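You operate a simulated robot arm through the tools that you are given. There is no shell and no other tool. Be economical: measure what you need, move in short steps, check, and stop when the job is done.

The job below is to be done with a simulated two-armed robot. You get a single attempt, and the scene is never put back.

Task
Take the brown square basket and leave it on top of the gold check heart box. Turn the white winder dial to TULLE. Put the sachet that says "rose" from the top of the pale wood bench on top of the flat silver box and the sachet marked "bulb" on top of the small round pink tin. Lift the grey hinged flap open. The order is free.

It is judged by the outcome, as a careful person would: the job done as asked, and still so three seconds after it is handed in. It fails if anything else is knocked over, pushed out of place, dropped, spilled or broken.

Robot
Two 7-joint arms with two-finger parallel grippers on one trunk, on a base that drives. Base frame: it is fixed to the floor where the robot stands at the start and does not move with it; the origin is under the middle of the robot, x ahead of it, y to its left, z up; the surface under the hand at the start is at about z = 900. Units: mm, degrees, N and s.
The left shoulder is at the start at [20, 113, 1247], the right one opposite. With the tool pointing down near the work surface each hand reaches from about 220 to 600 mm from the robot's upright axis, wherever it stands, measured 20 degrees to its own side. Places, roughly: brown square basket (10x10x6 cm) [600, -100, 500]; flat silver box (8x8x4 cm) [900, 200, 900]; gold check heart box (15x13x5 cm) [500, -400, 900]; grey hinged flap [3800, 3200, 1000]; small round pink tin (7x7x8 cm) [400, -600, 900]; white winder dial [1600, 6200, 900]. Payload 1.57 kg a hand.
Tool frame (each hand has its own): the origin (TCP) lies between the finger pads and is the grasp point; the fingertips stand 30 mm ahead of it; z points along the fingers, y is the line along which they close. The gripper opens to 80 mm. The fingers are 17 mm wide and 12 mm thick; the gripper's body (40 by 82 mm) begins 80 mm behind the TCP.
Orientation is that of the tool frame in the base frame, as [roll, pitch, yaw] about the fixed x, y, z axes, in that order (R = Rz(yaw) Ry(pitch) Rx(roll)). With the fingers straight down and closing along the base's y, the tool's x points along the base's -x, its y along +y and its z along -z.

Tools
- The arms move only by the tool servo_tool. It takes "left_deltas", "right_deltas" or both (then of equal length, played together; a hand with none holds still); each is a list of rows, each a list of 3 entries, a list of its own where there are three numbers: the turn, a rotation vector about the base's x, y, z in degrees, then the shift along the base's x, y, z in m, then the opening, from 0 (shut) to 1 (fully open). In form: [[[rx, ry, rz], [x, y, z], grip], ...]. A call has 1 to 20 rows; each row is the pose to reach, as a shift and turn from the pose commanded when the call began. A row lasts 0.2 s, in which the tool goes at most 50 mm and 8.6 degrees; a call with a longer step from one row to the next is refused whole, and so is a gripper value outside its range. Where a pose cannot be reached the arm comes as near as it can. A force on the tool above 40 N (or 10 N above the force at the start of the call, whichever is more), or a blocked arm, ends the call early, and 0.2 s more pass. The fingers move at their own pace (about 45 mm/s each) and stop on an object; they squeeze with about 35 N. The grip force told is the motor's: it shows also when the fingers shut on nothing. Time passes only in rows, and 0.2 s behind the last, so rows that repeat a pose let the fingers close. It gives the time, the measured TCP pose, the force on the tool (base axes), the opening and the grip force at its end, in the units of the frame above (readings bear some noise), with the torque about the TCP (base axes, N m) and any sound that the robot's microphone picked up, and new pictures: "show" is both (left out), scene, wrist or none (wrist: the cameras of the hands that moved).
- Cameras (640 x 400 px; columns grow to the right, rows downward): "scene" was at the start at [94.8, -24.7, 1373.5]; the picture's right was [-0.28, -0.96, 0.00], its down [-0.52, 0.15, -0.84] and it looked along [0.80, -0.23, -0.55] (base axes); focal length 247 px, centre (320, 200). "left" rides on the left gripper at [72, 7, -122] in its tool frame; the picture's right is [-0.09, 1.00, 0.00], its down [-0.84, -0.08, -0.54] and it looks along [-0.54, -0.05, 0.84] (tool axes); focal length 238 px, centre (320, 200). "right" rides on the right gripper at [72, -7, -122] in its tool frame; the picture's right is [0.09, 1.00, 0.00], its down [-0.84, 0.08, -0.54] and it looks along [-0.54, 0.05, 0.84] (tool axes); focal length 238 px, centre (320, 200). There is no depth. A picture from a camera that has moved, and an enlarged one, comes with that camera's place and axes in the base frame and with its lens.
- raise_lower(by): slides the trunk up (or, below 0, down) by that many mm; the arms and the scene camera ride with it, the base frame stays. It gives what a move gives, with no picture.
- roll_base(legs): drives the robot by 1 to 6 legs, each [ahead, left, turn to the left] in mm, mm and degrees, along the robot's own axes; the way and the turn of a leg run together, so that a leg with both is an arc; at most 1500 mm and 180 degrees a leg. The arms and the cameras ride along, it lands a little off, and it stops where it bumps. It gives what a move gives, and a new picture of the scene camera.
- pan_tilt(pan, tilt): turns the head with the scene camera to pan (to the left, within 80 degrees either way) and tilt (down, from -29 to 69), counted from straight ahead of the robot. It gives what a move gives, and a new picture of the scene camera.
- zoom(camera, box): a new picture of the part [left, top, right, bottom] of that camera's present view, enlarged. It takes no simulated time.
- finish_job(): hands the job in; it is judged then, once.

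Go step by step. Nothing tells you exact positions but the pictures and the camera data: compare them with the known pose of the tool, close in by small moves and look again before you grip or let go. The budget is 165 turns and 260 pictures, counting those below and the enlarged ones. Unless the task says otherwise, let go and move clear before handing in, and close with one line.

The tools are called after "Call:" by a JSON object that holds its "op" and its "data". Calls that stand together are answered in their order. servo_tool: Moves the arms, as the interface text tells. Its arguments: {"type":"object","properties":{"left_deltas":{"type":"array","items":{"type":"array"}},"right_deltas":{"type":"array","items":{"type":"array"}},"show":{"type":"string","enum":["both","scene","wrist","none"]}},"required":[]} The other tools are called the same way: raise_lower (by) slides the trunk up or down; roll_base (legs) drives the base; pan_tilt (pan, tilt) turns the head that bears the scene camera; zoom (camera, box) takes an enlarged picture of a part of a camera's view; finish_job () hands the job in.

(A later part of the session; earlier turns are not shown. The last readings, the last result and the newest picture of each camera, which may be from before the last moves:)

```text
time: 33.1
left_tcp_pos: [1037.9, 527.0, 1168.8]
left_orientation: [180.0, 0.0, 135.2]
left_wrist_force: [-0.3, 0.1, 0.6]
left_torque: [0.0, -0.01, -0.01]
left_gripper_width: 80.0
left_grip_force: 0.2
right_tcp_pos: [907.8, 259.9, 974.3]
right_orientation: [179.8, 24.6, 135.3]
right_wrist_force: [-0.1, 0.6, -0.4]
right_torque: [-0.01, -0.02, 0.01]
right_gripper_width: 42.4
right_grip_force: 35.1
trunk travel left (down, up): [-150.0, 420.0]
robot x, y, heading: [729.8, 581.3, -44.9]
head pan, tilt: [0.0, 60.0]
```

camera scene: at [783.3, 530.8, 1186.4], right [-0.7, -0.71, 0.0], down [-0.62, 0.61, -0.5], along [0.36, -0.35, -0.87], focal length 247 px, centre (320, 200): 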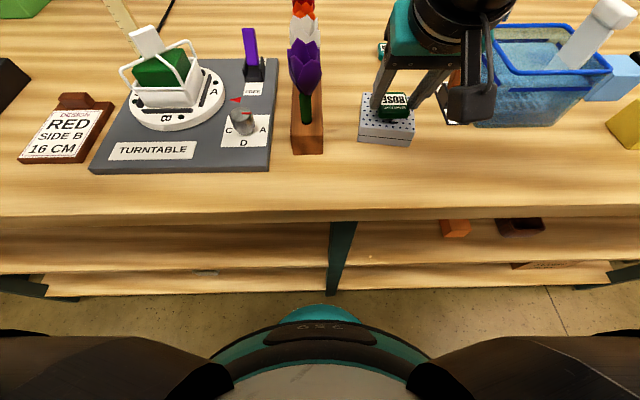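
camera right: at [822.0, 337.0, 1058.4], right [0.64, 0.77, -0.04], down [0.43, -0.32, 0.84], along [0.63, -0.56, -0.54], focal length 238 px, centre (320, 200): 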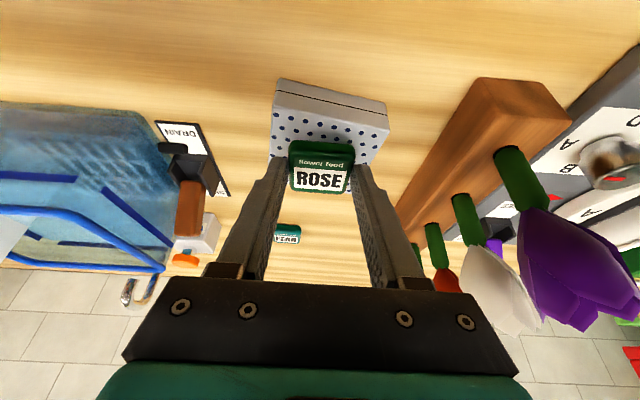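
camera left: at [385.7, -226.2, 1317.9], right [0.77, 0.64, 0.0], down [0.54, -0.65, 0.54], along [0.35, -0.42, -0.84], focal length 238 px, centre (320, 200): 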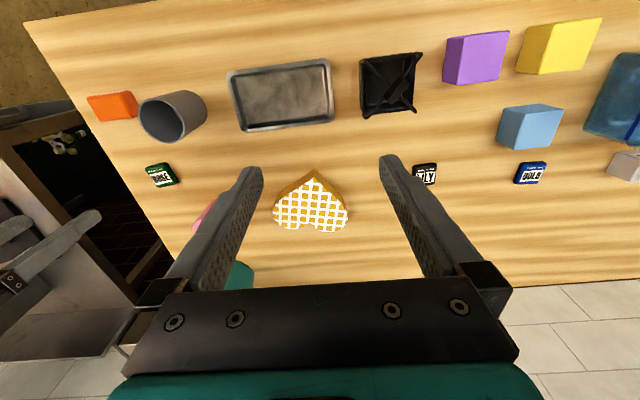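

Call:
{"op": "servo_tool", "data": {"right_deltas": [[[0, 0, 0], [0, 0, -0.002], 0.3], [[0, 0, 0], [0, 0, -0.004], 0.3], [[0, 0, 0], [0, 0, -0.005], 0.3]], "show": "wrist"}}

```text
time: 33.9
left_tcp_pos: [1038.5, 529.1, 1169.4]
left_orientation: [180.0, 0.0, 135.3]
left_wrist_force: [0.7, 0.4, -0.4]
left_torque: [-0.05, 0.0, -0.03]
left_gripper_width: 80.0
left_grip_force: 0.1
right_tcp_pos: [908.4, 261.6, 969.7]
right_orientation: [180.0, 24.6, 135.1]
right_wrist_force: [0.2, 0.5, -0.8]
right_torque: [-0.03, 0.0, -0.03]
right_gripper_width: 42.2
right_grip_force: 34.9
trunk travel left (down, up): [-150.0, 420.0]
robot x, y, heading: [728.9, 582.3, -44.8]
head pan, tilt: [0.0, 60.0]
camera right: at [820.3, 339.0, 1049.6], right [0.64, 0.77, -0.04], down [0.43, -0.32, 0.84], along [0.63, -0.56, -0.54], focal length 238 px, centre (320, 200)
```

right: 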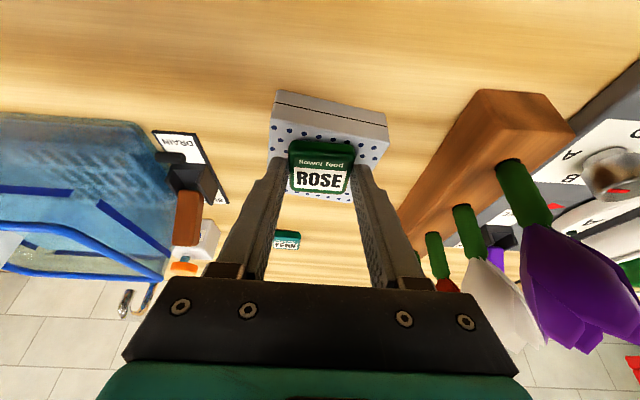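

Call:
{"op": "servo_tool", "data": {"right_deltas": [[[0, 0, 0], [0, 0, -0.002], 0.3], [[0, 0, 0], [0, 0, -0.004], 0.3], [[0, 0, 0], [0, 0, -0.005], 0.3]], "show": "wrist"}}

Call:
{"op": "zoom", "data": {"camera": "right", "box": [240, 80, 400, 220]}}

Call:
{"op": "zoom", "data": {"camera": "scene", "box": [320, 60, 480, 170]}}

```text
time: 34.7
left_tcp_pos: [1037.5, 528.8, 1169.5]
left_orientation: [-179.9, 0.1, 135.3]
left_wrist_force: [-0.9, 0.2, -0.2]
left_torque: [-0.01, 0.01, 0.02]
left_gripper_width: 80.0
left_grip_force: 0.1
right_tcp_pos: [908.5, 261.9, 967.1]
right_orientation: [179.9, 25.0, 135.3]
right_wrist_force: [-3.5, -0.8, 20.8]
right_torque: [-0.11, 0.19, -0.02]
right_gripper_width: 42.4
right_grip_force: 35.1
trunk travel left (down, up): [-150.0, 420.0]
robot x, y, heading: [730.1, 582.2, -44.9]
head pan, tilt: [0.0, 60.0]
camera right: at [820.3, 339.1, 1046.6], right [0.64, 0.77, -0.04], down [0.43, -0.32, 0.85], along [0.64, -0.56, -0.53], focal length 238 px, centre (320, 200)
```

right: 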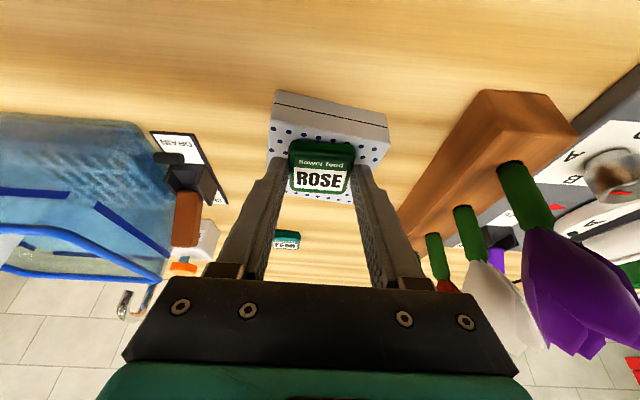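

```text
2.86 times, centred on (320, 150) of right
camera zoom: at [820.3, 339.1, 1046.6], right [0.64, 0.77, -0.04], down [0.43, -0.32, 0.85], along [0.64, -0.56, -0.53], focal length 681 px, centre (320, 343)
```

zoom: 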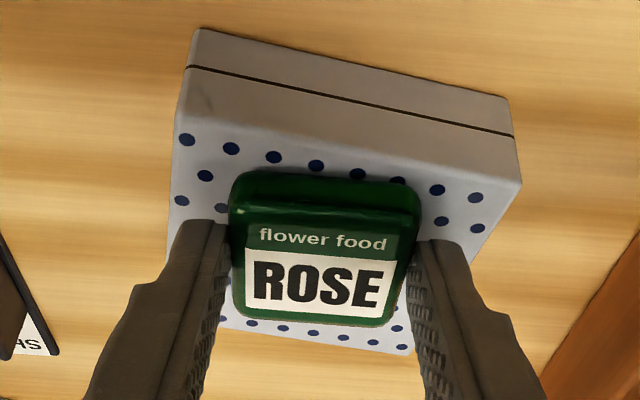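

```text
3.64 times, centred on (400, 115) of scene
camera zoom: at [782.4, 531.6, 1186.7], right [-0.7, -0.71, 0.0], down [-0.61, 0.61, -0.5], along [0.36, -0.35, -0.87], focal length 898 px, centre (29, 509)
```

zoom: 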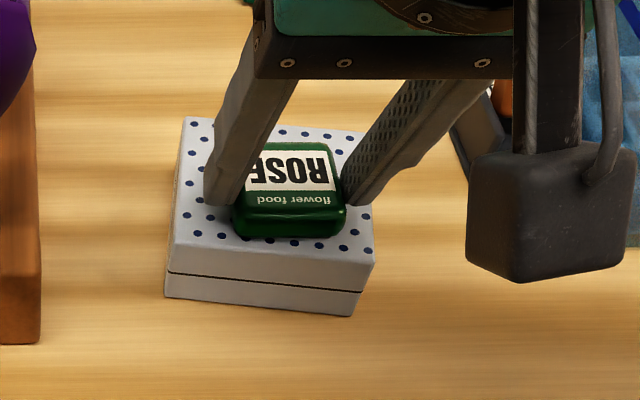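

Contact (21 N) and ROSE is centred on the box. Relieve the load, release, and lift away.

Call:
{"op": "servo_tool", "data": {"right_deltas": [[[0, 0, 0], [0, 0, 0.002], 0.3], [[0, 0, 0], [0, 0, 0.002], 0.75], [[0, 0, 0], [0, 0, 0.002], 0.75], [[0, 0, 0], [0, 0, 0.002], 0.75], [[0, 0, 0], [0, 0, 0.03], 0.75], [[0, 0, 0], [0, 0, 0.07], 0.75], [[0, 0, 0], [0, 0, 0.11], 0.75], [[0, 0, 0], [-0.03, 0.0, 0.15], 0.75], [[0, 0, 0], [-0.06, 0.02, 0.18], 0.75]]}}

```text
time: 36.7
left_tcp_pos: [1037.5, 528.4, 1168.4]
left_orientation: [180.0, 0.0, 135.2]
left_wrist_force: [0.0, -0.2, 0.0]
left_torque: [-0.02, -0.01, -0.02]
left_gripper_width: 79.9
left_grip_force: 0.0
right_tcp_pos: [847.2, 283.1, 1143.1]
right_orientation: [-179.9, 24.6, 135.4]
right_wrist_force: [0.4, 0.3, -0.5]
right_torque: [-0.03, 0.01, 0.01]
right_gripper_width: 60.1
right_grip_force: 0.0
trunk travel left (down, up): [-150.0, 420.0]
robot x, y, heading: [727.8, 585.2, -44.8]
head pan, tilt: [0.0, 60.0]
camera scene: at [782.8, 531.2, 1186.4], right [-0.7, -0.71, 0.0], down [-0.61, 0.61, -0.5], along [0.36, -0.35, -0.87], focal length 247 px, centre (320, 200)
camera right: at [758.7, 359.3, 1223.9], right [0.64, 0.77, -0.04], down [0.44, -0.32, 0.84], along [0.63, -0.56, -0.54], focal length 238 px, centre (320, 200)
```

scene: 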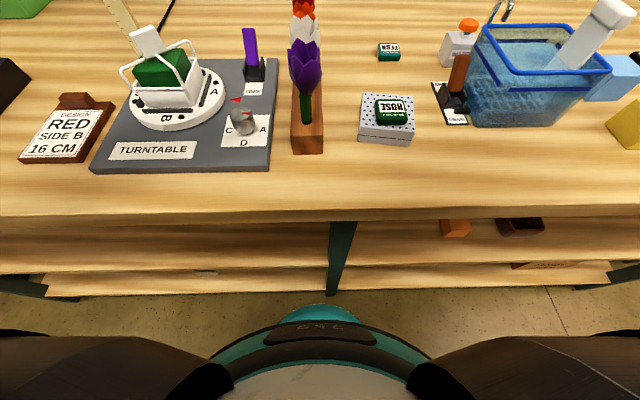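
right: 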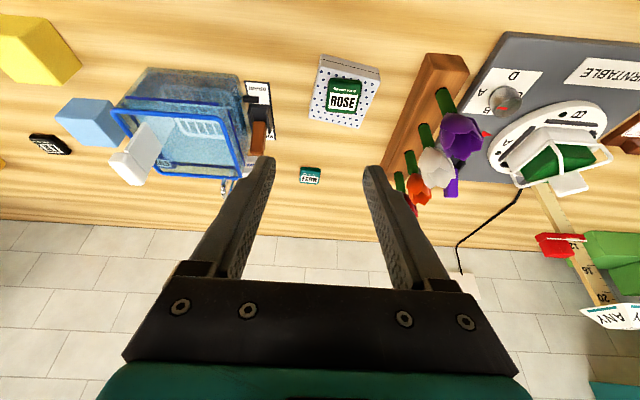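

ROSE rests on the silver box. Next is BULB at about F 665, L 492, so I'll drive right about 300 mm.

Call:
{"op": "roll_base", "data": {"legs": [[0, -296, 0]]}}

Call:
{"op": "pan_tilt", "data": {"pan": 5, "tilt": 45}}

```text
time: 38.7
left_tcp_pos: [827.0, 316.4, 1169.3]
left_orientation: [-179.9, 0.1, 135.1]
left_wrist_force: [-0.5, -0.9, -0.9]
left_torque: [0.01, 0.02, 0.01]
left_gripper_width: 79.8
left_grip_force: 0.2
right_tcp_pos: [636.4, 71.5, 1143.1]
right_orientation: [179.9, 24.6, 135.0]
right_wrist_force: [0.3, 0.0, -0.7]
right_torque: [-0.01, -0.03, 0.02]
right_gripper_width: 59.8
right_grip_force: 0.1
trunk travel left (down, up): [-150.0, 420.0]
robot x, y, heading: [522.8, 376.2, -45.0]
head pan, tilt: [0.0, 60.0]
camera scene: at [573.6, 320.3, 1186.4], right [-0.71, -0.71, 0.0], down [-0.61, 0.61, -0.5], along [0.35, -0.35, -0.87], focal length 247 px, centre (320, 200)
```

scene: 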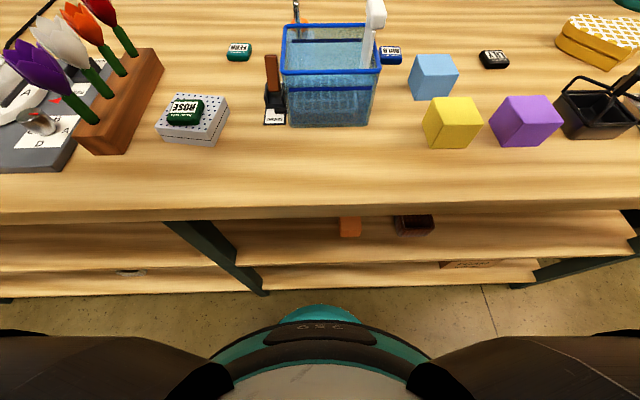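

```text
time: 39.5
left_tcp_pos: [829.0, 316.7, 1168.9]
left_orientation: [180.0, -0.1, 134.9]
left_wrist_force: [0.6, 0.2, 0.0]
left_torque: [-0.01, 0.04, 0.02]
left_gripper_width: 79.9
left_grip_force: 0.1
right_tcp_pos: [637.2, 72.0, 1143.5]
right_orientation: [180.0, 24.5, 135.1]
right_wrist_force: [1.4, -0.7, 0.7]
right_torque: [-0.03, 0.01, 0.01]
right_gripper_width: 60.3
right_grip_force: 0.1
trunk travel left (down, up): [-150.0, 420.0]
robot x, y, heading: [519.4, 374.9, -45.2]
head pan, tilt: [5.0, 45.0]
camera scene: at [589.1, 315.5, 1205.8], right [-0.64, -0.77, 0.0], down [-0.54, 0.46, -0.71], along [0.54, -0.45, -0.71], focal length 247 px, centre (320, 200)
```

scene: 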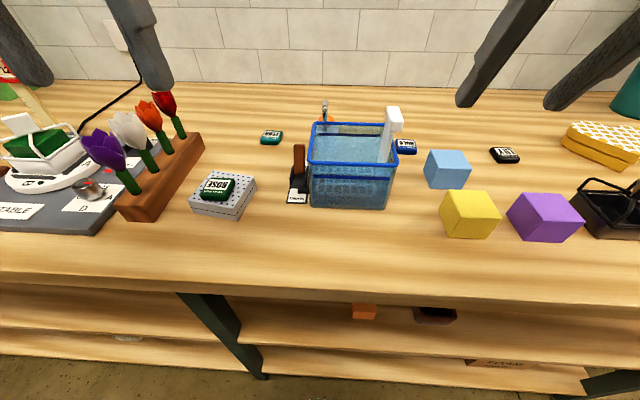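

BULB is at about [818,-116], with the spray head and caddy rim close on its left. I'll approach from the right-front, with more tilt and about 20° yaw.

Call:
{"op": "servo_tool", "data": {"right_deltas": [[[-2.2, -3.1, 5], [-0.015, -0.02, 0], 0.7], [[-4.33, -6.2, 10], [0.005, -0.05, 0], 0.7], [[-6.5, -9.3, 15], [0.035, -0.08, -0.01], 0.7], [[-8.66, -12.35, 19.9], [0.065, -0.11, -0.03], 0.7], [[-8.66, -12.35, 19.9], [0.095, -0.14, -0.04], 0.7], [[-8.66, -12.35, 19.9], [0.125, -0.165, -0.06], 0.7], [[-8.66, -12.35, 19.9], [0.155, -0.185, -0.083], 0.7]]}}

```text
time: 41.1
left_tcp_pos: [829.3, 318.1, 1168.5]
left_orientation: [-180.0, 0.0, 134.9]
left_wrist_force: [0.2, -0.3, 0.5]
left_torque: [-0.01, 0.0, 0.04]
left_gripper_width: 80.1
left_grip_force: 0.0
right_tcp_pos: [794.1, -115.7, 1060.6]
right_orientation: [-180.0, 39.7, 155.1]
right_wrist_force: [-0.2, -0.8, 0.3]
right_torque: [-0.04, -0.02, 0.02]
right_gripper_width: 55.9
right_grip_force: 0.0
trunk travel left (down, up): [-150.0, 420.0]
robot x, y, heading: [519.5, 372.1, -44.9]
head pan, tilt: [5.0, 45.0]
camera scene: at [589.7, 315.2, 1205.8], right [-0.64, -0.77, 0.0], down [-0.54, 0.46, -0.71], along [0.54, -0.45, -0.71], focal length 247 px, centre (320, 200)
camera right: at [670.4, -65.8, 1107.8], right [0.36, 0.93, -0.06], down [0.3, -0.06, 0.95], along [0.88, -0.36, -0.3], focal length 238 px, centre (320, 200)
```

scene: 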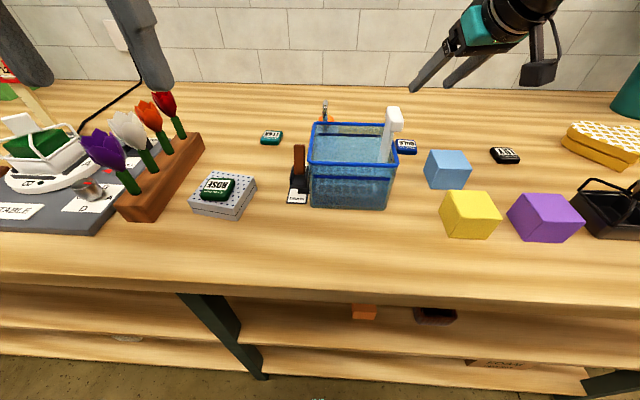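
right: 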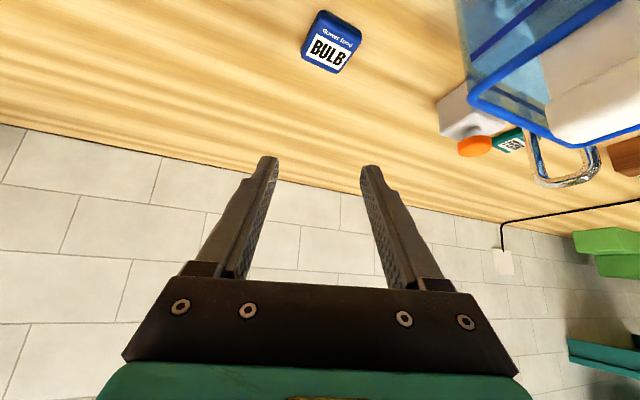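

BULB refined at about [817,-122]. I'll reduce yaw to about 8° for better pad alignment and come down close.

Call:
{"op": "servo_tool", "data": {"right_deltas": [[[0, 0, -6], [0.005, 0.002, -0.02], 0.7], [[0, 0, -12], [0.01, 0.004, -0.05], 0.7], [[0, 0, -12], [0.01, 0.004, -0.08], 0.7], [[0, 0, -12], [0.01, 0.004, -0.095], 0.7]]}}

```text
time: 42.1
left_tcp_pos: [828.7, 316.8, 1169.4]
left_orientation: [-180.0, -0.1, 135.0]
left_wrist_force: [0.4, -0.7, -1.1]
left_torque: [-0.01, -0.03, -0.02]
left_gripper_width: 80.2
left_grip_force: 0.0
right_tcp_pos: [800.8, -109.5, 964.7]
right_orientation: [180.0, 39.6, 143.0]
right_wrist_force: [0.1, 0.6, -0.8]
right_torque: [0.01, -0.02, 0.0]
right_gripper_width: 56.0
right_grip_force: 0.1
trunk travel left (down, up): [-150.0, 420.0]
robot x, y, heading: [518.6, 374.1, -44.9]
head pan, tilt: [5.0, 45.0]
camera scene: at [589.2, 315.4, 1205.9], right [-0.64, -0.77, 0.0], down [-0.54, 0.45, -0.71], along [0.54, -0.45, -0.71], focal length 247 px, centre (320, 200)
camera right: at [690.3, -36.0, 1012.0], right [0.54, 0.84, -0.06], down [0.29, -0.12, 0.95], along [0.79, -0.53, -0.3], focal length 238 px, centre (320, 200)
```

scene: 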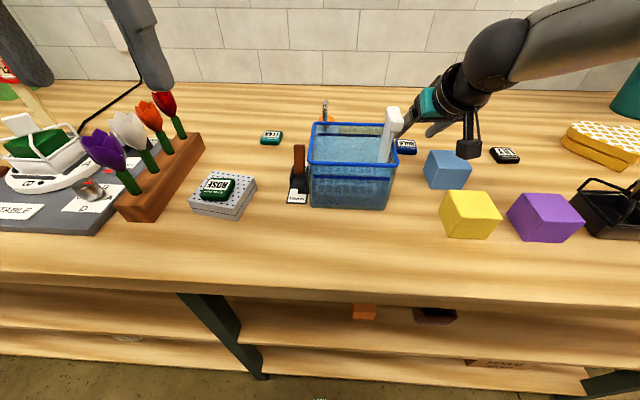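
right: 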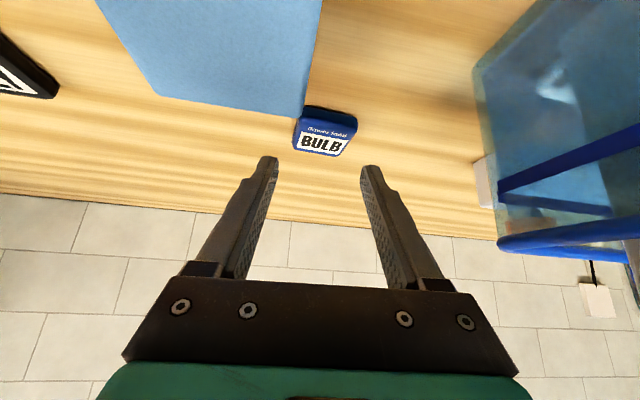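

The wrist camera would come close to the blue cube at this tilt, so I'll reduce tilt to about 28° at this height and check the reach.

Call:
{"op": "servo_tool", "data": {"right_deltas": [[[3.6, 4.8, 0], [0.002, -0.001, 0], 0.7], [[7.2, 9.6, 0], [0.004, -0.002, 0], 0.7], [[7.2, 9.6, 0], [0.004, -0.002, -0.01], 0.7]]}}

```text
time: 42.9
left_tcp_pos: [829.6, 317.5, 1169.7]
left_orientation: [-179.9, 0.0, 134.9]
left_wrist_force: [0.2, -0.2, -0.4]
left_torque: [0.04, 0.01, -0.01]
left_gripper_width: 79.9
left_grip_force: 0.1
right_tcp_pos: [806.5, -111.9, 954.5]
right_orientation: [-180.0, 27.6, 143.0]
right_wrist_force: [-0.3, 0.2, -0.5]
right_torque: [-0.01, -0.03, -0.01]
right_gripper_width: 56.0
right_grip_force: 0.0
trunk travel left (down, up): [-150.0, 420.0]
robot x, y, heading: [519.4, 374.7, -44.9]
head pan, tilt: [5.0, 45.0]
camera scene: at [589.1, 315.5, 1205.9], right [-0.64, -0.77, 0.0], down [-0.54, 0.45, -0.71], along [0.54, -0.45, -0.71], focal length 247 px, centre (320, 200)
camera right: at [704.9, -44.9, 1029.0], right [0.53, 0.84, -0.04], down [0.44, -0.23, 0.87], along [0.72, -0.48, -0.5], focal length 238 px, centre (320, 200)
```

scene: 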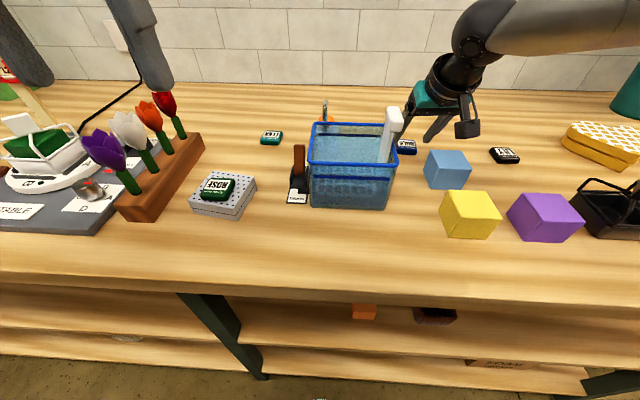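
right: 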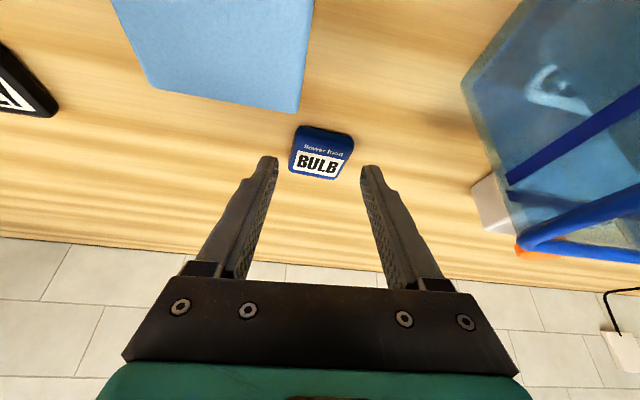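

Reached with good clearance. Descend and grip.

Call:
{"op": "servo_tool", "data": {"right_deltas": [[[0, 0, 0], [0, -0.002, -0.01], 0.7], [[0, 0, 0], [0, -0.002, -0.02], 0.7], [[0, 0, 0], [0, -0.002, -0.02], 0.7], [[0, 0, 0], [0, -0.002, -0.02], 0.3], [[0, 0, 0], [0, -0.002, -0.02], 0.3], [[0, 0, 0], [0, -0.002, -0.02], 0.3], [[0, 0, 0], [0, -0.002, -0.02], 0.3]], "show": "wrist"}}

```text
time: 44.5
left_tcp_pos: [829.3, 317.0, 1169.2]
left_orientation: [-179.9, -0.1, 135.1]
left_wrist_force: [0.4, 0.2, 0.1]
left_torque: [0.01, -0.01, 0.01]
left_gripper_width: 79.7
left_grip_force: 0.0
right_tcp_pos: [806.0, -112.2, 935.0]
right_orientation: [180.0, 27.6, 143.0]
right_wrist_force: [0.1, -0.4, -0.2]
right_torque: [0.0, 0.04, -0.03]
right_gripper_width: 43.6
right_grip_force: 34.7
trunk travel left (down, up): [-150.0, 420.0]
robot x, y, heading: [523.6, 372.1, -44.8]
head pan, tilt: [5.0, 45.0]
camera right: at [705.6, -47.0, 1009.0], right [0.53, 0.84, -0.04], down [0.44, -0.23, 0.87], along [0.72, -0.48, -0.49], focal length 238 px, centre (320, 200)
```

right: 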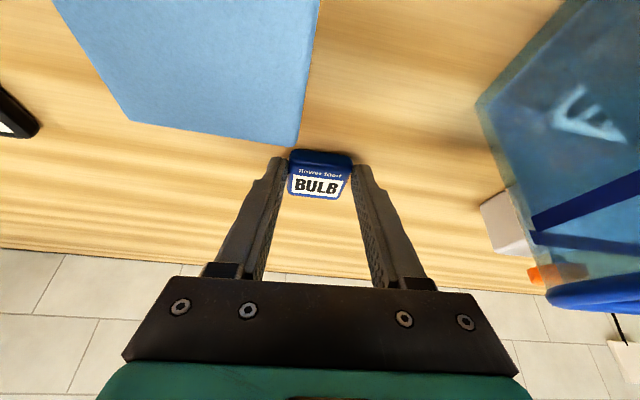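

BULB is gripped. Lift straight up and retract.

Call:
{"op": "servo_tool", "data": {"right_deltas": [[[0, 0, 0], [0, 0, 0.03], 0.3], [[0, 0, 0], [-0.002, -0.002, 0.07], 0.3], [[0, 0, 0], [-0.005, -0.005, 0.11], 0.3], [[0, 0, 0], [-0.01, -0.01, 0.15], 0.3], [[0, 0, 0], [-0.03, -0.01, 0.18], 0.3], [[0, 0, 0], [-0.06, 0.02, 0.2], 0.3], [[0, 0, 0], [-0.09, 0.05, 0.205], 0.3], [[0, 0, 0], [-0.12, 0.08, 0.205], 0.3]], "show": "none"}}

Call:
{"op": "roll_base", "data": {"legs": [[0, -610, 0]]}}

Call:
{"op": "pan_tilt", "data": {"pan": -10, "tilt": 45}}

```text
time: 46.3
left_tcp_pos: [828.4, 318.9, 1169.4]
left_orientation: [179.9, -0.1, 134.9]
left_wrist_force: [-0.4, 0.7, -0.7]
left_torque: [0.01, 0.01, 0.03]
left_gripper_width: 79.9
left_grip_force: 0.1
right_tcp_pos: [687.3, -33.0, 1140.3]
right_orientation: [-180.0, 27.6, 143.1]
right_wrist_force: [0.2, 0.0, -0.7]
right_torque: [0.0, -0.03, 0.02]
right_gripper_width: 43.0
right_grip_force: 34.9
trunk travel left (down, up): [-150.0, 420.0]
robot x, y, heading: [517.6, 371.4, -44.8]
head pan, tilt: [5.0, 45.0]
```

```text
time: 49.7
left_tcp_pos: [398.4, -115.3, 1169.3]
left_orientation: [-180.0, 0.0, 135.6]
left_wrist_force: [0.2, -0.3, 0.2]
left_torque: [0.0, 0.01, -0.01]
left_gripper_width: 80.1
left_grip_force: 0.1
right_tcp_pos: [261.2, -465.6, 1140.7]
right_orientation: [180.0, 27.6, 143.7]
right_wrist_force: [-0.8, -0.4, -1.5]
right_torque: [0.0, -0.02, -0.02]
right_gripper_width: 42.7
right_grip_force: 35.1
trunk travel left (down, up): [-150.0, 420.0]
robot x, y, heading: [87.4, -60.7, -44.2]
head pan, tilt: [5.0, 45.0]
camera scene: at [159.0, -119.1, 1205.9], right [-0.63, -0.77, 0.0], down [-0.55, 0.45, -0.71], along [0.55, -0.45, -0.71], focal length 247 px, centre (320, 200)
```

scene: 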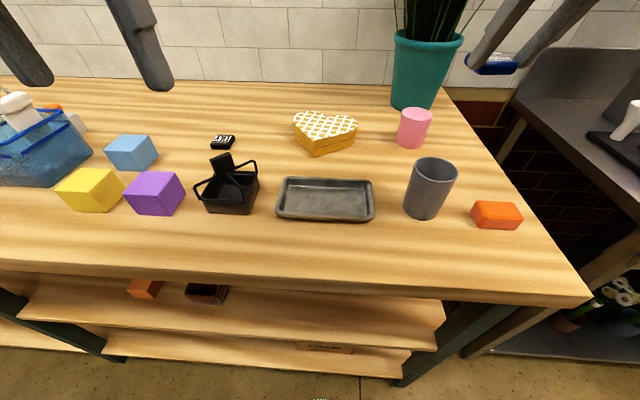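

```text
time: 50.5
left_tcp_pos: [399.0, -114.3, 1168.9]
left_orientation: [179.9, -0.1, 135.6]
left_wrist_force: [-0.5, -0.4, -0.1]
left_torque: [0.06, -0.02, 0.0]
left_gripper_width: 79.5
left_grip_force: 0.1
right_tcp_pos: [262.6, -466.0, 1141.8]
right_orientation: [-180.0, 27.6, 143.7]
right_wrist_force: [-0.2, 0.1, -0.3]
right_torque: [0.01, -0.03, 0.02]
right_gripper_width: 42.3
right_grip_force: 35.4
trunk travel left (down, up): [-150.0, 420.0]
robot x, y, heading: [92.4, -61.3, -44.3]
head pan, tilt: [-10.0, 45.0]
camera scene: at [143.8, -133.4, 1205.9], right [-0.81, -0.58, 0.0], down [-0.41, 0.57, -0.71], along [0.41, -0.57, -0.71], focal length 247 px, centre (320, 200)
```

scene: 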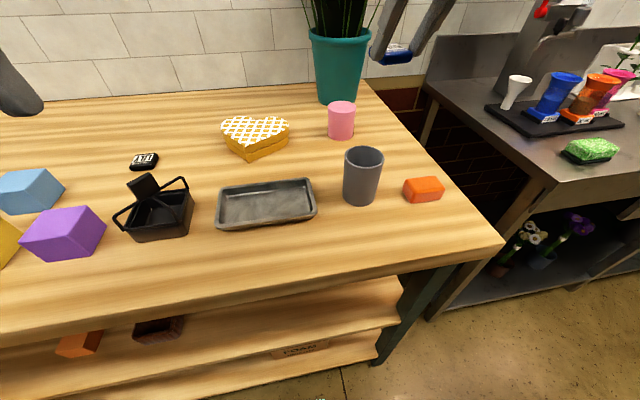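

The tin is near [411,-588], top about z 967: slightly beyond reach. I'll check the clearance ahead of the base to see how far I can move in.

Call:
{"op": "pan_tilt", "data": {"pan": 0, "tilt": 69}}

Call:
{"op": "zoom", "data": {"camera": "scene", "box": [200, 220, 460, 380]}}

```text
time: 51.4
left_tcp_pos: [398.0, -114.5, 1168.8]
left_orientation: [179.9, -0.1, 135.6]
left_wrist_force: [0.5, 0.3, 0.2]
left_torque: [0.03, 0.05, 0.01]
left_gripper_width: 80.1
left_grip_force: 0.1
right_tcp_pos: [261.6, -466.1, 1141.0]
right_orientation: [-179.9, 27.7, 143.7]
right_wrist_force: [0.8, -0.7, 0.2]
right_torque: [-0.01, 0.0, -0.01]
right_gripper_width: 42.5
right_grip_force: 35.6
trunk travel left (down, up): [-150.0, 420.0]
robot x, y, heading: [93.1, -61.1, -44.3]
head pan, tilt: [0.0, 68.8]
camera scene: at [136.4, -106.5, 1177.0], right [-0.7, -0.71, 0.0], down [-0.67, 0.65, -0.36], along [0.26, -0.25, -0.93], focal length 247 px, centre (320, 200)
```

scene: 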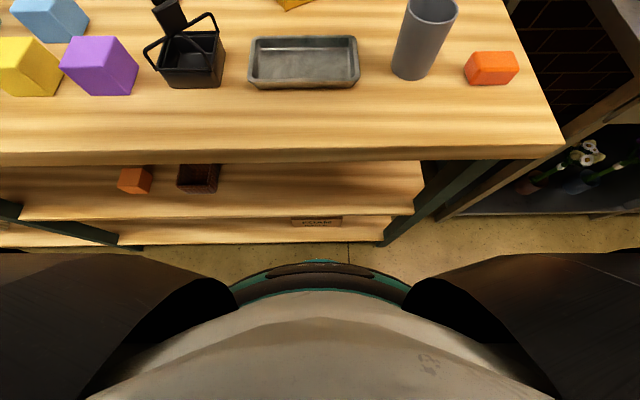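

```text
2.46 times, centred on (330, 300) of scene
camera zoom: at [136.4, -106.5, 1177.0], right [-0.7, -0.71, 0.0], down [-0.67, 0.65, -0.36], along [0.26, -0.25, -0.93], focal length 608 px, centre (295, -46)
```

zoom: 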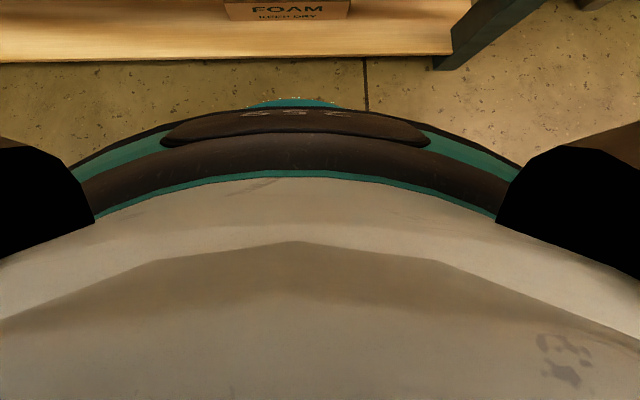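

There is roughly 60 mm of clearance; I'll move 35 mm forward and 25 right.

Call:
{"op": "roll_base", "data": {"legs": [[35, -25, 0]]}}

Call:
{"op": "pan_tilt", "data": {"pan": -10, "tilt": 40}}

```text
time: 52.3
left_tcp_pos: [406.2, -157.3, 1168.3]
left_orientation: [179.9, 0.0, 135.7]
left_wrist_force: [-0.3, -0.7, 0.2]
left_torque: [0.03, 0.0, -0.02]
left_gripper_width: 80.0
left_grip_force: 0.1
right_tcp_pos: [269.6, -510.1, 1140.2]
right_orientation: [-180.0, 27.6, 143.7]
right_wrist_force: [-0.2, -0.6, 0.0]
right_torque: [0.01, -0.01, 0.0]
right_gripper_width: 42.2
right_grip_force: 34.7
trunk travel left (down, up): [-150.0, 420.0]
robot x, y, heading: [99.9, -101.3, -44.1]
head pan, tilt: [0.0, 68.8]
camera scene: at [144.1, -149.1, 1177.0], right [-0.7, -0.72, 0.0], down [-0.67, 0.65, -0.36], along [0.26, -0.25, -0.93], focal length 247 px, centre (320, 200)
```

scene: 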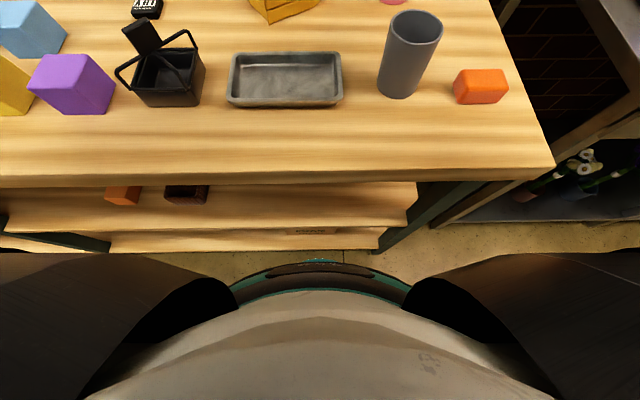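

```text
time: 53.2
left_tcp_pos: [405.8, -156.7, 1168.7]
left_orientation: [-180.0, -0.1, 135.6]
left_wrist_force: [-1.0, -0.1, 0.3]
left_torque: [0.01, 0.02, 0.0]
left_gripper_width: 79.8
left_grip_force: 0.0
right_tcp_pos: [269.4, -508.8, 1141.1]
right_orientation: [-180.0, 27.6, 143.7]
right_wrist_force: [0.2, -0.2, 0.2]
right_torque: [-0.03, 0.02, -0.01]
right_gripper_width: 42.2
right_grip_force: 35.3
trunk travel left (down, up): [-150.0, 420.0]
robot x, y, heading: [99.6, -105.1, -44.2]
head pan, tilt: [-10.0, 40.0]
camera scene: at [153.5, -178.3, 1213.1], right [-0.81, -0.58, 0.0], down [-0.38, 0.52, -0.77], along [0.45, -0.62, -0.64], focal length 247 px, centre (320, 200)
```

scene: 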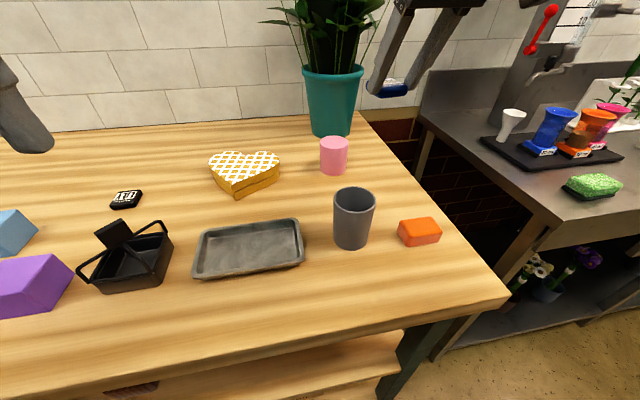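

Tin at about [416,-592], top ≈966. I'll bring BULB above it.

Call:
{"op": "servo_tool", "data": {"right_deltas": [[[0, 0, 0], [0.035, -0.02, -0.01], 0.3], [[0, 0, 0], [0.07, -0.04, -0.03], 0.3], [[0, 0, 0], [0.105, -0.057, -0.05], 0.3], [[0, 0, 0], [0.136, -0.075, -0.07], 0.3], [[0, 0, 0], [0.136, -0.075, -0.09], 0.3]]}}

```text
time: 54.4
left_tcp_pos: [406.8, -156.7, 1168.8]
left_orientation: [180.0, 0.0, 135.7]
left_wrist_force: [0.0, -0.7, 0.5]
left_torque: [0.02, -0.02, -0.01]
left_gripper_width: 80.0
left_grip_force: 0.0
right_tcp_pos: [405.8, -582.9, 1051.1]
right_orientation: [-179.9, 27.8, 143.6]
right_wrist_force: [-0.5, 0.4, -1.2]
right_torque: [0.04, 0.0, 0.0]
right_gripper_width: 42.5
right_grip_force: 34.8
trunk travel left (down, up): [-150.0, 420.0]
robot x, y, heading: [98.3, -101.8, -44.1]
head pan, tilt: [-10.0, 40.0]
camera scene: at [153.5, -178.2, 1213.2], right [-0.81, -0.58, 0.0], down [-0.37, 0.52, -0.77], along [0.45, -0.62, -0.64], focal length 247 px, centre (320, 200)
camera right: at [304.4, -517.5, 1124.9], right [0.53, 0.85, -0.04], down [0.44, -0.23, 0.87], along [0.73, -0.48, -0.49], focal length 238 px, centre (320, 200)
```

scene: 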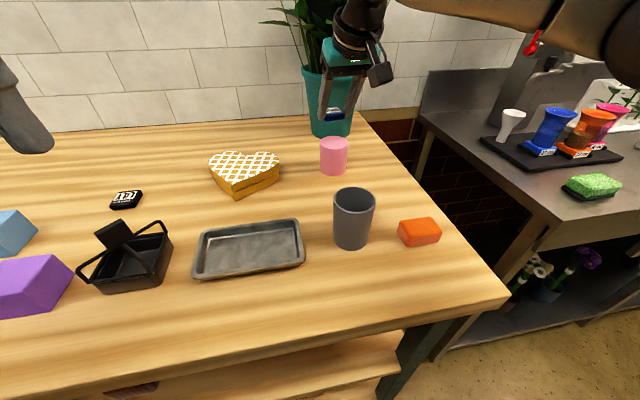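
right: 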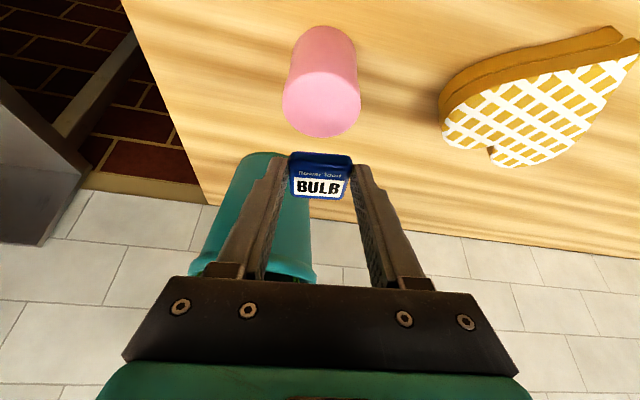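

Well lined up; descend in steps onto the tin.

Call:
{"op": "servo_tool", "data": {"right_deltas": [[[0, 0, 0], [-0.003, 0.001, -0.02], 0.3], [[0, 0, 0], [-0.003, 0.001, -0.036], 0.3], [[0, 0, 0], [-0.003, 0.001, -0.042], 0.3]]}}

Call:
{"op": "zoom", "data": {"camera": "scene", "box": [270, 70, 400, 190]}}

```text
time: 55.2
left_tcp_pos: [406.3, -155.4, 1168.7]
left_orientation: [-179.9, 0.1, 135.6]
left_wrist_force: [-0.4, -0.1, -0.2]
left_torque: [0.0, -0.02, -0.03]
left_gripper_width: 80.0
left_grip_force: 0.1
right_tcp_pos: [402.9, -581.6, 1009.3]
right_orientation: [-180.0, 27.6, 143.6]
right_wrist_force: [0.1, -0.2, -0.5]
right_torque: [-0.01, -0.02, -0.03]
right_gripper_width: 42.1
right_grip_force: 35.1
trunk travel left (down, up): [-150.0, 420.0]
robot x, y, heading: [96.8, -101.0, -44.2]
head pan, tilt: [-10.0, 40.0]
camera scene: at [153.6, -178.4, 1213.1], right [-0.81, -0.58, 0.0], down [-0.37, 0.52, -0.77], along [0.45, -0.62, -0.64], focal length 247 px, centre (320, 200)
camera right: at [301.7, -516.6, 1083.0], right [0.52, 0.85, -0.04], down [0.44, -0.23, 0.87], along [0.73, -0.47, -0.49], focal length 238 px, centre (320, 200)
```

scene: 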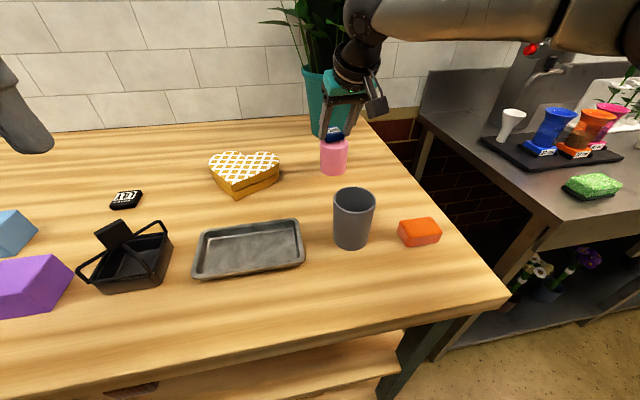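
right: 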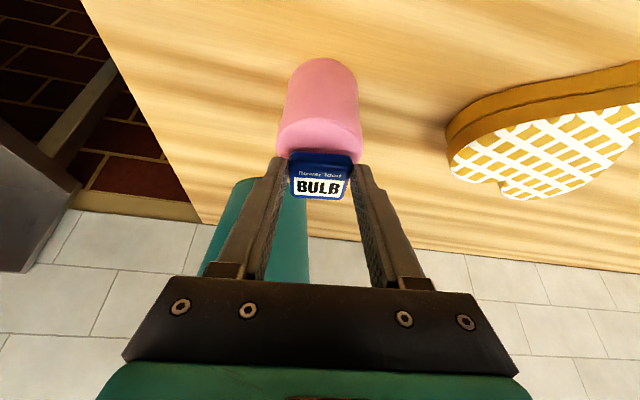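

```text
3.33 times, centred on (335, 130) of scene
camera zoom: at [153.6, -178.4, 1213.1], right [-0.81, -0.58, 0.0], down [-0.37, 0.52, -0.77], along [0.45, -0.62, -0.64], focal length 823 px, centre (270, 433)
```

zoom: 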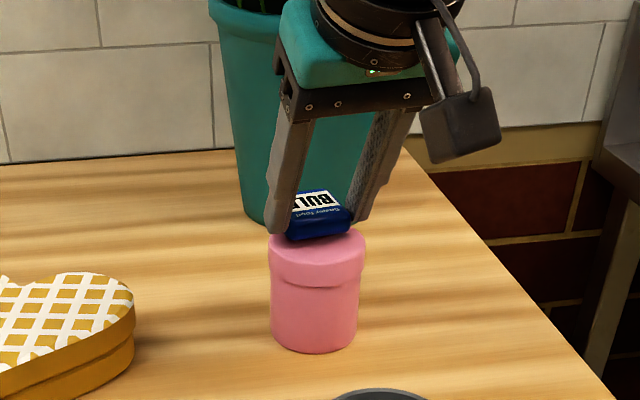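

I'll nudge about 7 mm back toward the robot to centre it, then lower until contact.

Call:
{"op": "servo_tool", "data": {"right_deltas": [[[0, 0, 0], [-0.005, 0.005, 0], 0.3], [[0, 0, 0], [-0.005, 0.005, -0.004], 0.3], [[0, 0, 0], [-0.005, 0.005, -0.007], 0.3], [[0, 0, 0], [-0.005, 0.005, -0.009], 0.3]], "show": "none"}}

Call:
{"op": "zoom", "data": {"camera": "scene", "box": [270, 70, 400, 190]}}

Call:
{"op": "zoom", "data": {"camera": "right", "box": [220, 40, 420, 220]}}

```text
time: 56.2
left_tcp_pos: [406.0, -155.1, 1169.4]
left_orientation: [-180.0, 0.2, 135.6]
left_wrist_force: [-0.2, 0.6, -0.3]
left_torque: [0.0, 0.01, 0.01]
left_gripper_width: 80.0
left_grip_force: 0.1
right_tcp_pos: [397.2, -576.9, 1003.0]
right_orientation: [-179.9, 28.1, 143.7]
right_wrist_force: [-0.2, -0.3, 13.1]
right_torque: [-0.05, -0.02, -0.08]
right_gripper_width: 42.3
right_grip_force: 34.6
trunk travel left (down, up): [-150.0, 420.0]
robot x, y, heading: [100.3, -105.2, -44.5]
head pan, tilt: [-10.0, 40.0]
```

```text
3.33 times, centred on (335, 130) of scene
camera zoom: at [152.9, -177.5, 1213.4], right [-0.81, -0.58, 0.0], down [-0.37, 0.52, -0.77], along [0.45, -0.62, -0.64], focal length 823 px, centre (270, 433)
```

zoom: 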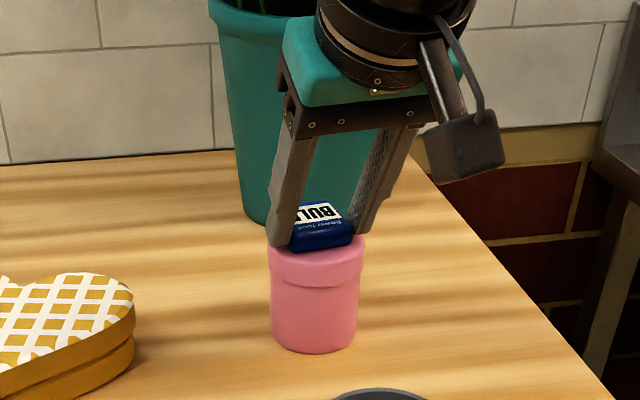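

```text
2.22 times, centred on (320, 130) of right
camera zoom: at [296.1, -511.3, 1077.0], right [0.52, 0.85, -0.04], down [0.44, -0.22, 0.87], along [0.73, -0.48, -0.49], focal length 530 px, centre (320, 356)
```

zoom: 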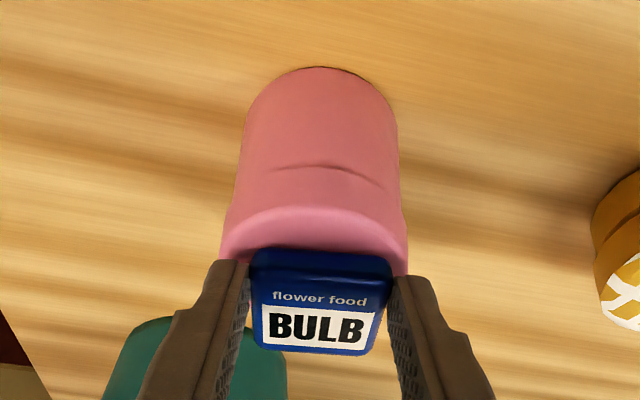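

BULB sits within the tin's top, in contact at 13 N. Release and lift.

Call:
{"op": "servo_tool", "data": {"right_deltas": [[[0, 0, 0], [0, 0, 0.003], 0.3], [[0, 0, 0], [0, 0, 0.003], 0.7], [[0, 0, 0], [0, 0, 0.003], 0.7], [[0, 0, 0], [0, 0, 0.003], 0.7], [[0, 0, 0], [0, 0, 0.03], 0.7], [[0, 0, 0], [-0.01, 0.01, 0.07], 0.7], [[0, 0, 0], [-0.04, 0.03, 0.1], 0.7], [[0, 0, 0], [-0.07, 0.05, 0.13], 0.7], [[0, 0, 0], [-0.1, 0.07, 0.16], 0.7]]}}

Call:
{"op": "zoom", "data": {"camera": "scene", "box": [270, 70, 400, 190]}}

```text
time: 58.2
left_tcp_pos: [405.9, -156.3, 1169.6]
left_orientation: [-180.0, 0.2, 135.7]
left_wrist_force: [-1.1, -0.1, 0.3]
left_torque: [-0.02, 0.0, 0.0]
left_gripper_width: 79.8
left_grip_force: 0.1
right_tcp_pos: [297.5, -508.2, 1161.3]
right_orientation: [180.0, 27.7, 143.7]
right_wrist_force: [0.4, 0.7, 0.3]
right_torque: [-0.01, 0.03, 0.0]
right_gripper_width: 56.0
right_grip_force: 0.1
trunk travel left (down, up): [-150.0, 420.0]
robot x, y, heading: [102.4, -100.2, -44.3]
head pan, tilt: [-10.0, 40.0]
camera scene: at [153.0, -177.9, 1213.2], right [-0.81, -0.58, 0.0], down [-0.37, 0.52, -0.77], along [0.45, -0.62, -0.64], focal length 247 px, centre (320, 200)
camera right: at [196.6, -442.9, 1236.3], right [0.52, 0.85, -0.04], down [0.44, -0.23, 0.87], along [0.73, -0.47, -0.49], focal length 238 px, centre (320, 200)
```

scene: 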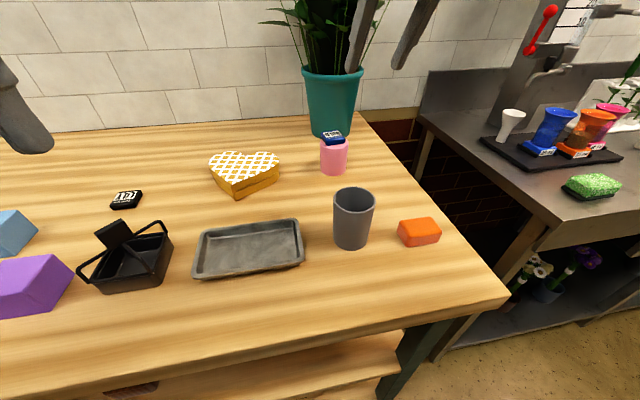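
right: 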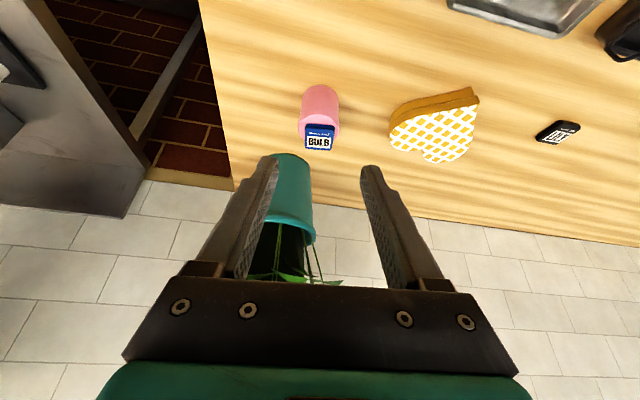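

```text
3.33 times, centred on (335, 130) of scene
camera zoom: at [153.0, -177.9, 1213.2], right [-0.81, -0.58, 0.0], down [-0.37, 0.52, -0.77], along [0.45, -0.62, -0.64], focal length 823 px, centre (270, 433)
```

zoom: 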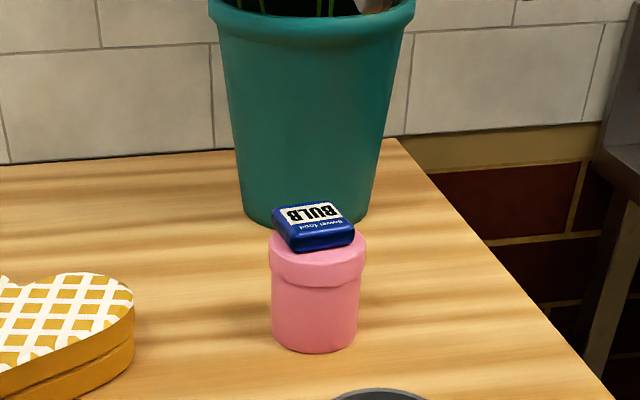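

BULB is on the tin. Now the basket on the lower shelf: I'll back off, move left, raise the right hand and look at it.

Call:
{"op": "roll_base", "data": {"legs": [[-160, 0, 0], [0, 245, -0.7]]}}

Call:
{"op": "servo_tool", "data": {"right_deltas": [[[0, 0, 0], [0, 0, 0.04], 0.7], [[0, 0, 0], [0, 0, 0.08], 0.7], [[0, 0, 0], [0, 0, 0.1], 0.7]], "show": "none"}}

Call:
{"op": "pan_tilt", "data": {"pan": 10, "tilt": 60}}

```text
time: 61.0
left_tcp_pos: [465.0, 123.1, 1169.5]
left_orientation: [179.9, 0.0, 134.9]
left_wrist_force: [-0.1, 0.2, 0.5]
left_torque: [0.0, 0.04, -0.01]
left_gripper_width: 80.1
left_grip_force: 0.0
right_tcp_pos: [351.9, -229.1, 1161.7]
right_orientation: [-179.9, 27.5, 142.8]
right_wrist_force: [0.1, -0.7, 0.7]
right_torque: [0.0, 0.02, -0.02]
right_gripper_width: 55.9
right_grip_force: 0.0
trunk travel left (down, up): [-150.0, 420.0]
robot x, y, heading: [160.6, 181.9, -45.2]
head pan, tilt: [-10.0, 40.0]
camera scene: at [211.7, 103.7, 1213.1], right [-0.82, -0.57, 0.0], down [-0.37, 0.53, -0.77], along [0.44, -0.63, -0.64], focal length 247 px, centre (320, 200)
```

scene: 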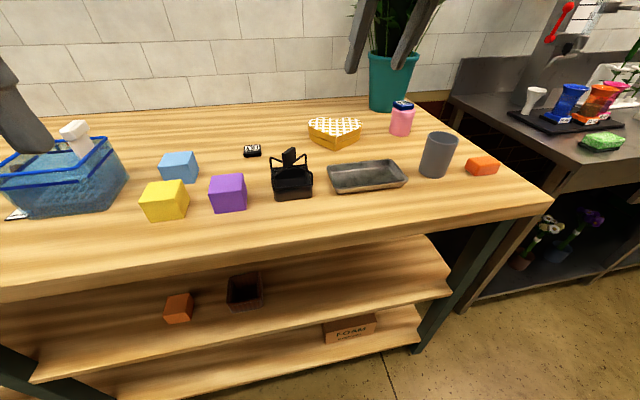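

```text
time: 61.8
left_tcp_pos: [464.6, 122.4, 1169.9]
left_orientation: [-180.0, 0.0, 134.9]
left_wrist_force: [1.5, 1.4, 0.6]
left_torque: [-0.01, 0.0, 0.03]
left_gripper_width: 80.1
left_grip_force: 0.2
right_tcp_pos: [351.3, -229.4, 1260.8]
right_orientation: [-180.0, 27.6, 142.9]
right_wrist_force: [0.0, 0.2, -0.6]
right_torque: [-0.02, 0.01, -0.03]
right_gripper_width: 55.6
right_grip_force: 0.1
trunk travel left (down, up): [-150.0, 420.0]
robot x, y, heading: [159.4, 179.8, -45.5]
head pan, tilt: [-10.0, 40.0]
```

```text
time: 62.6
left_tcp_pos: [463.9, 122.5, 1169.2]
left_orientation: [-180.0, -0.1, 134.9]
left_wrist_force: [-0.4, 0.0, -0.7]
left_torque: [0.0, 0.0, 0.03]
left_gripper_width: 79.9
left_grip_force: 0.1
right_tcp_pos: [351.6, -230.6, 1261.1]
right_orientation: [180.0, 27.6, 142.9]
right_wrist_force: [1.2, 1.1, -0.2]
right_torque: [-0.01, -0.04, 0.02]
right_gripper_width: 56.0
right_grip_force: 0.1
trunk travel left (down, up): [-150.0, 420.0]
robot x, y, heading: [155.3, 181.6, -45.3]
head pan, tilt: [10.0, 60.0]
camera scene: at [217.2, 134.6, 1186.4], right [-0.58, -0.82, 0.0], down [-0.71, 0.5, -0.5], along [0.41, -0.29, -0.87], focal length 247 px, centre (320, 200)
```

scene: 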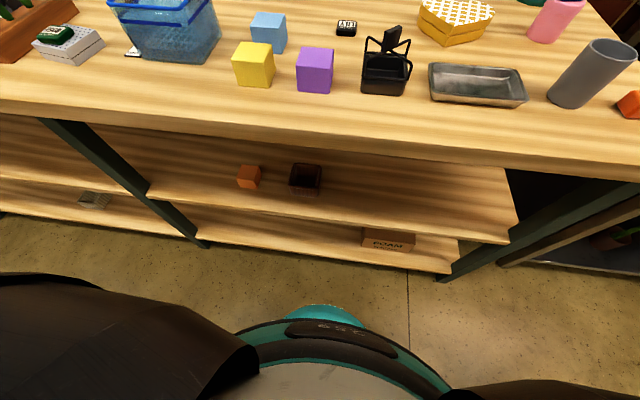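

Basket rim centre at about [610,-89,560] (F 494, L 368), walls aligned with the bench. Lower the trunk, then bring the left hand down in front of the bench, tilting forward.

Call:
{"op": "raise_lower", "data": {"by": -150}}

Call:
{"op": "servo_tool", "data": {"left_deltas": [[[0, 0, 0], [-0.01, 0.01, -0.04], 1], [[0, 0, 0], [-0.01, 0.01, -0.08], 1], [[0, 0, 0], [-0.01, 0.01, -0.12], 1], [[0, 0, 0], [-0.01, 0.01, -0.16], 1], [[0, 0, 0], [-0.01, 0.01, -0.2], 1], [[0, 0, 0], [-0.01, 0.01, -0.24], 1], [[0, 0, 0], [-0.01, 0.01, -0.28], 1]]}}

```text
time: 64.4
left_tcp_pos: [464.6, 121.2, 1019.6]
left_orientation: [-179.9, 0.0, 134.9]
left_wrist_force: [-1.2, -0.1, -0.1]
left_torque: [-0.01, 0.02, 0.01]
left_gripper_width: 80.1
left_grip_force: 0.1
right_tcp_pos: [352.4, -230.2, 1110.8]
right_orientation: [-180.0, 27.6, 143.0]
right_wrist_force: [0.1, 0.8, -0.5]
right_torque: [-0.01, 0.0, 0.0]
right_gripper_width: 55.8
right_grip_force: 0.1
trunk travel left (down, up): [0.0, 570.0]
robot x, y, heading: [154.9, 177.7, -45.1]
head pan, tilt: [10.0, 60.0]
```

```text
time: 66.0
left_tcp_pos: [457.0, 129.4, 737.9]
left_orientation: [-179.9, -0.1, 134.8]
left_wrist_force: [0.7, 0.5, -0.7]
left_torque: [0.04, -0.02, 0.02]
left_gripper_width: 80.0
left_grip_force: 0.1
left hand out of reach, approached as far as the arm can: row 6, 7
right_tcp_pos: [352.0, -229.5, 1110.7]
right_orientation: [180.0, 27.6, 142.9]
right_wrist_force: [-0.4, 0.4, 0.7]
right_torque: [0.0, 0.0, -0.01]
right_gripper_width: 55.8
right_grip_force: 0.1
trunk travel left (down, up): [0.0, 570.0]
robot x, y, heading: [155.4, 177.2, -45.1]
head pan, tilt: [10.0, 60.0]
camera scene: at [217.2, 134.7, 1036.4], right [-0.58, -0.82, 0.0], down [-0.71, 0.5, -0.5], along [0.41, -0.29, -0.87], focal length 247 px, centre (320, 200)
camera left: at [411.3, 183.5, 857.7], right [0.77, 0.64, 0.0], down [0.53, -0.65, 0.54], along [0.34, -0.42, -0.84], focal length 238 px, centre (320, 200)
```

scene: 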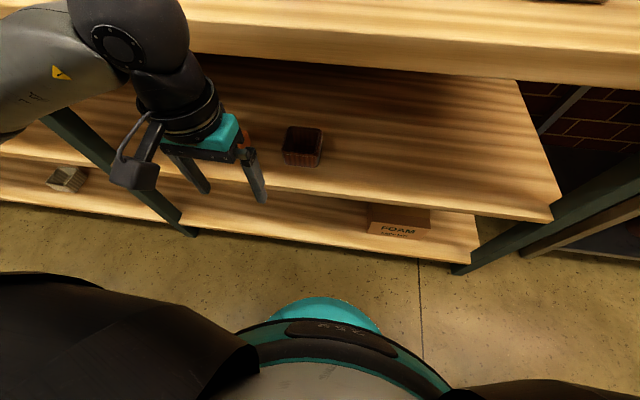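
left: 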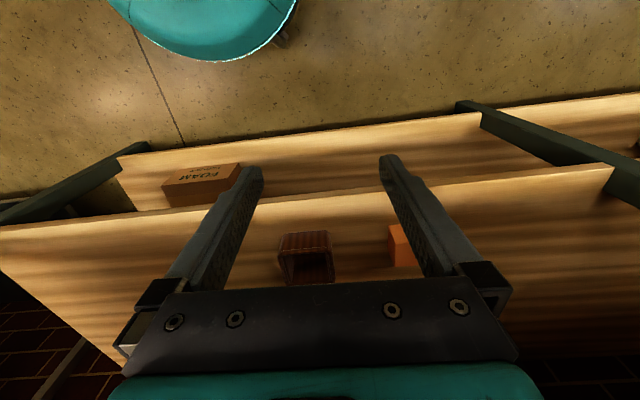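

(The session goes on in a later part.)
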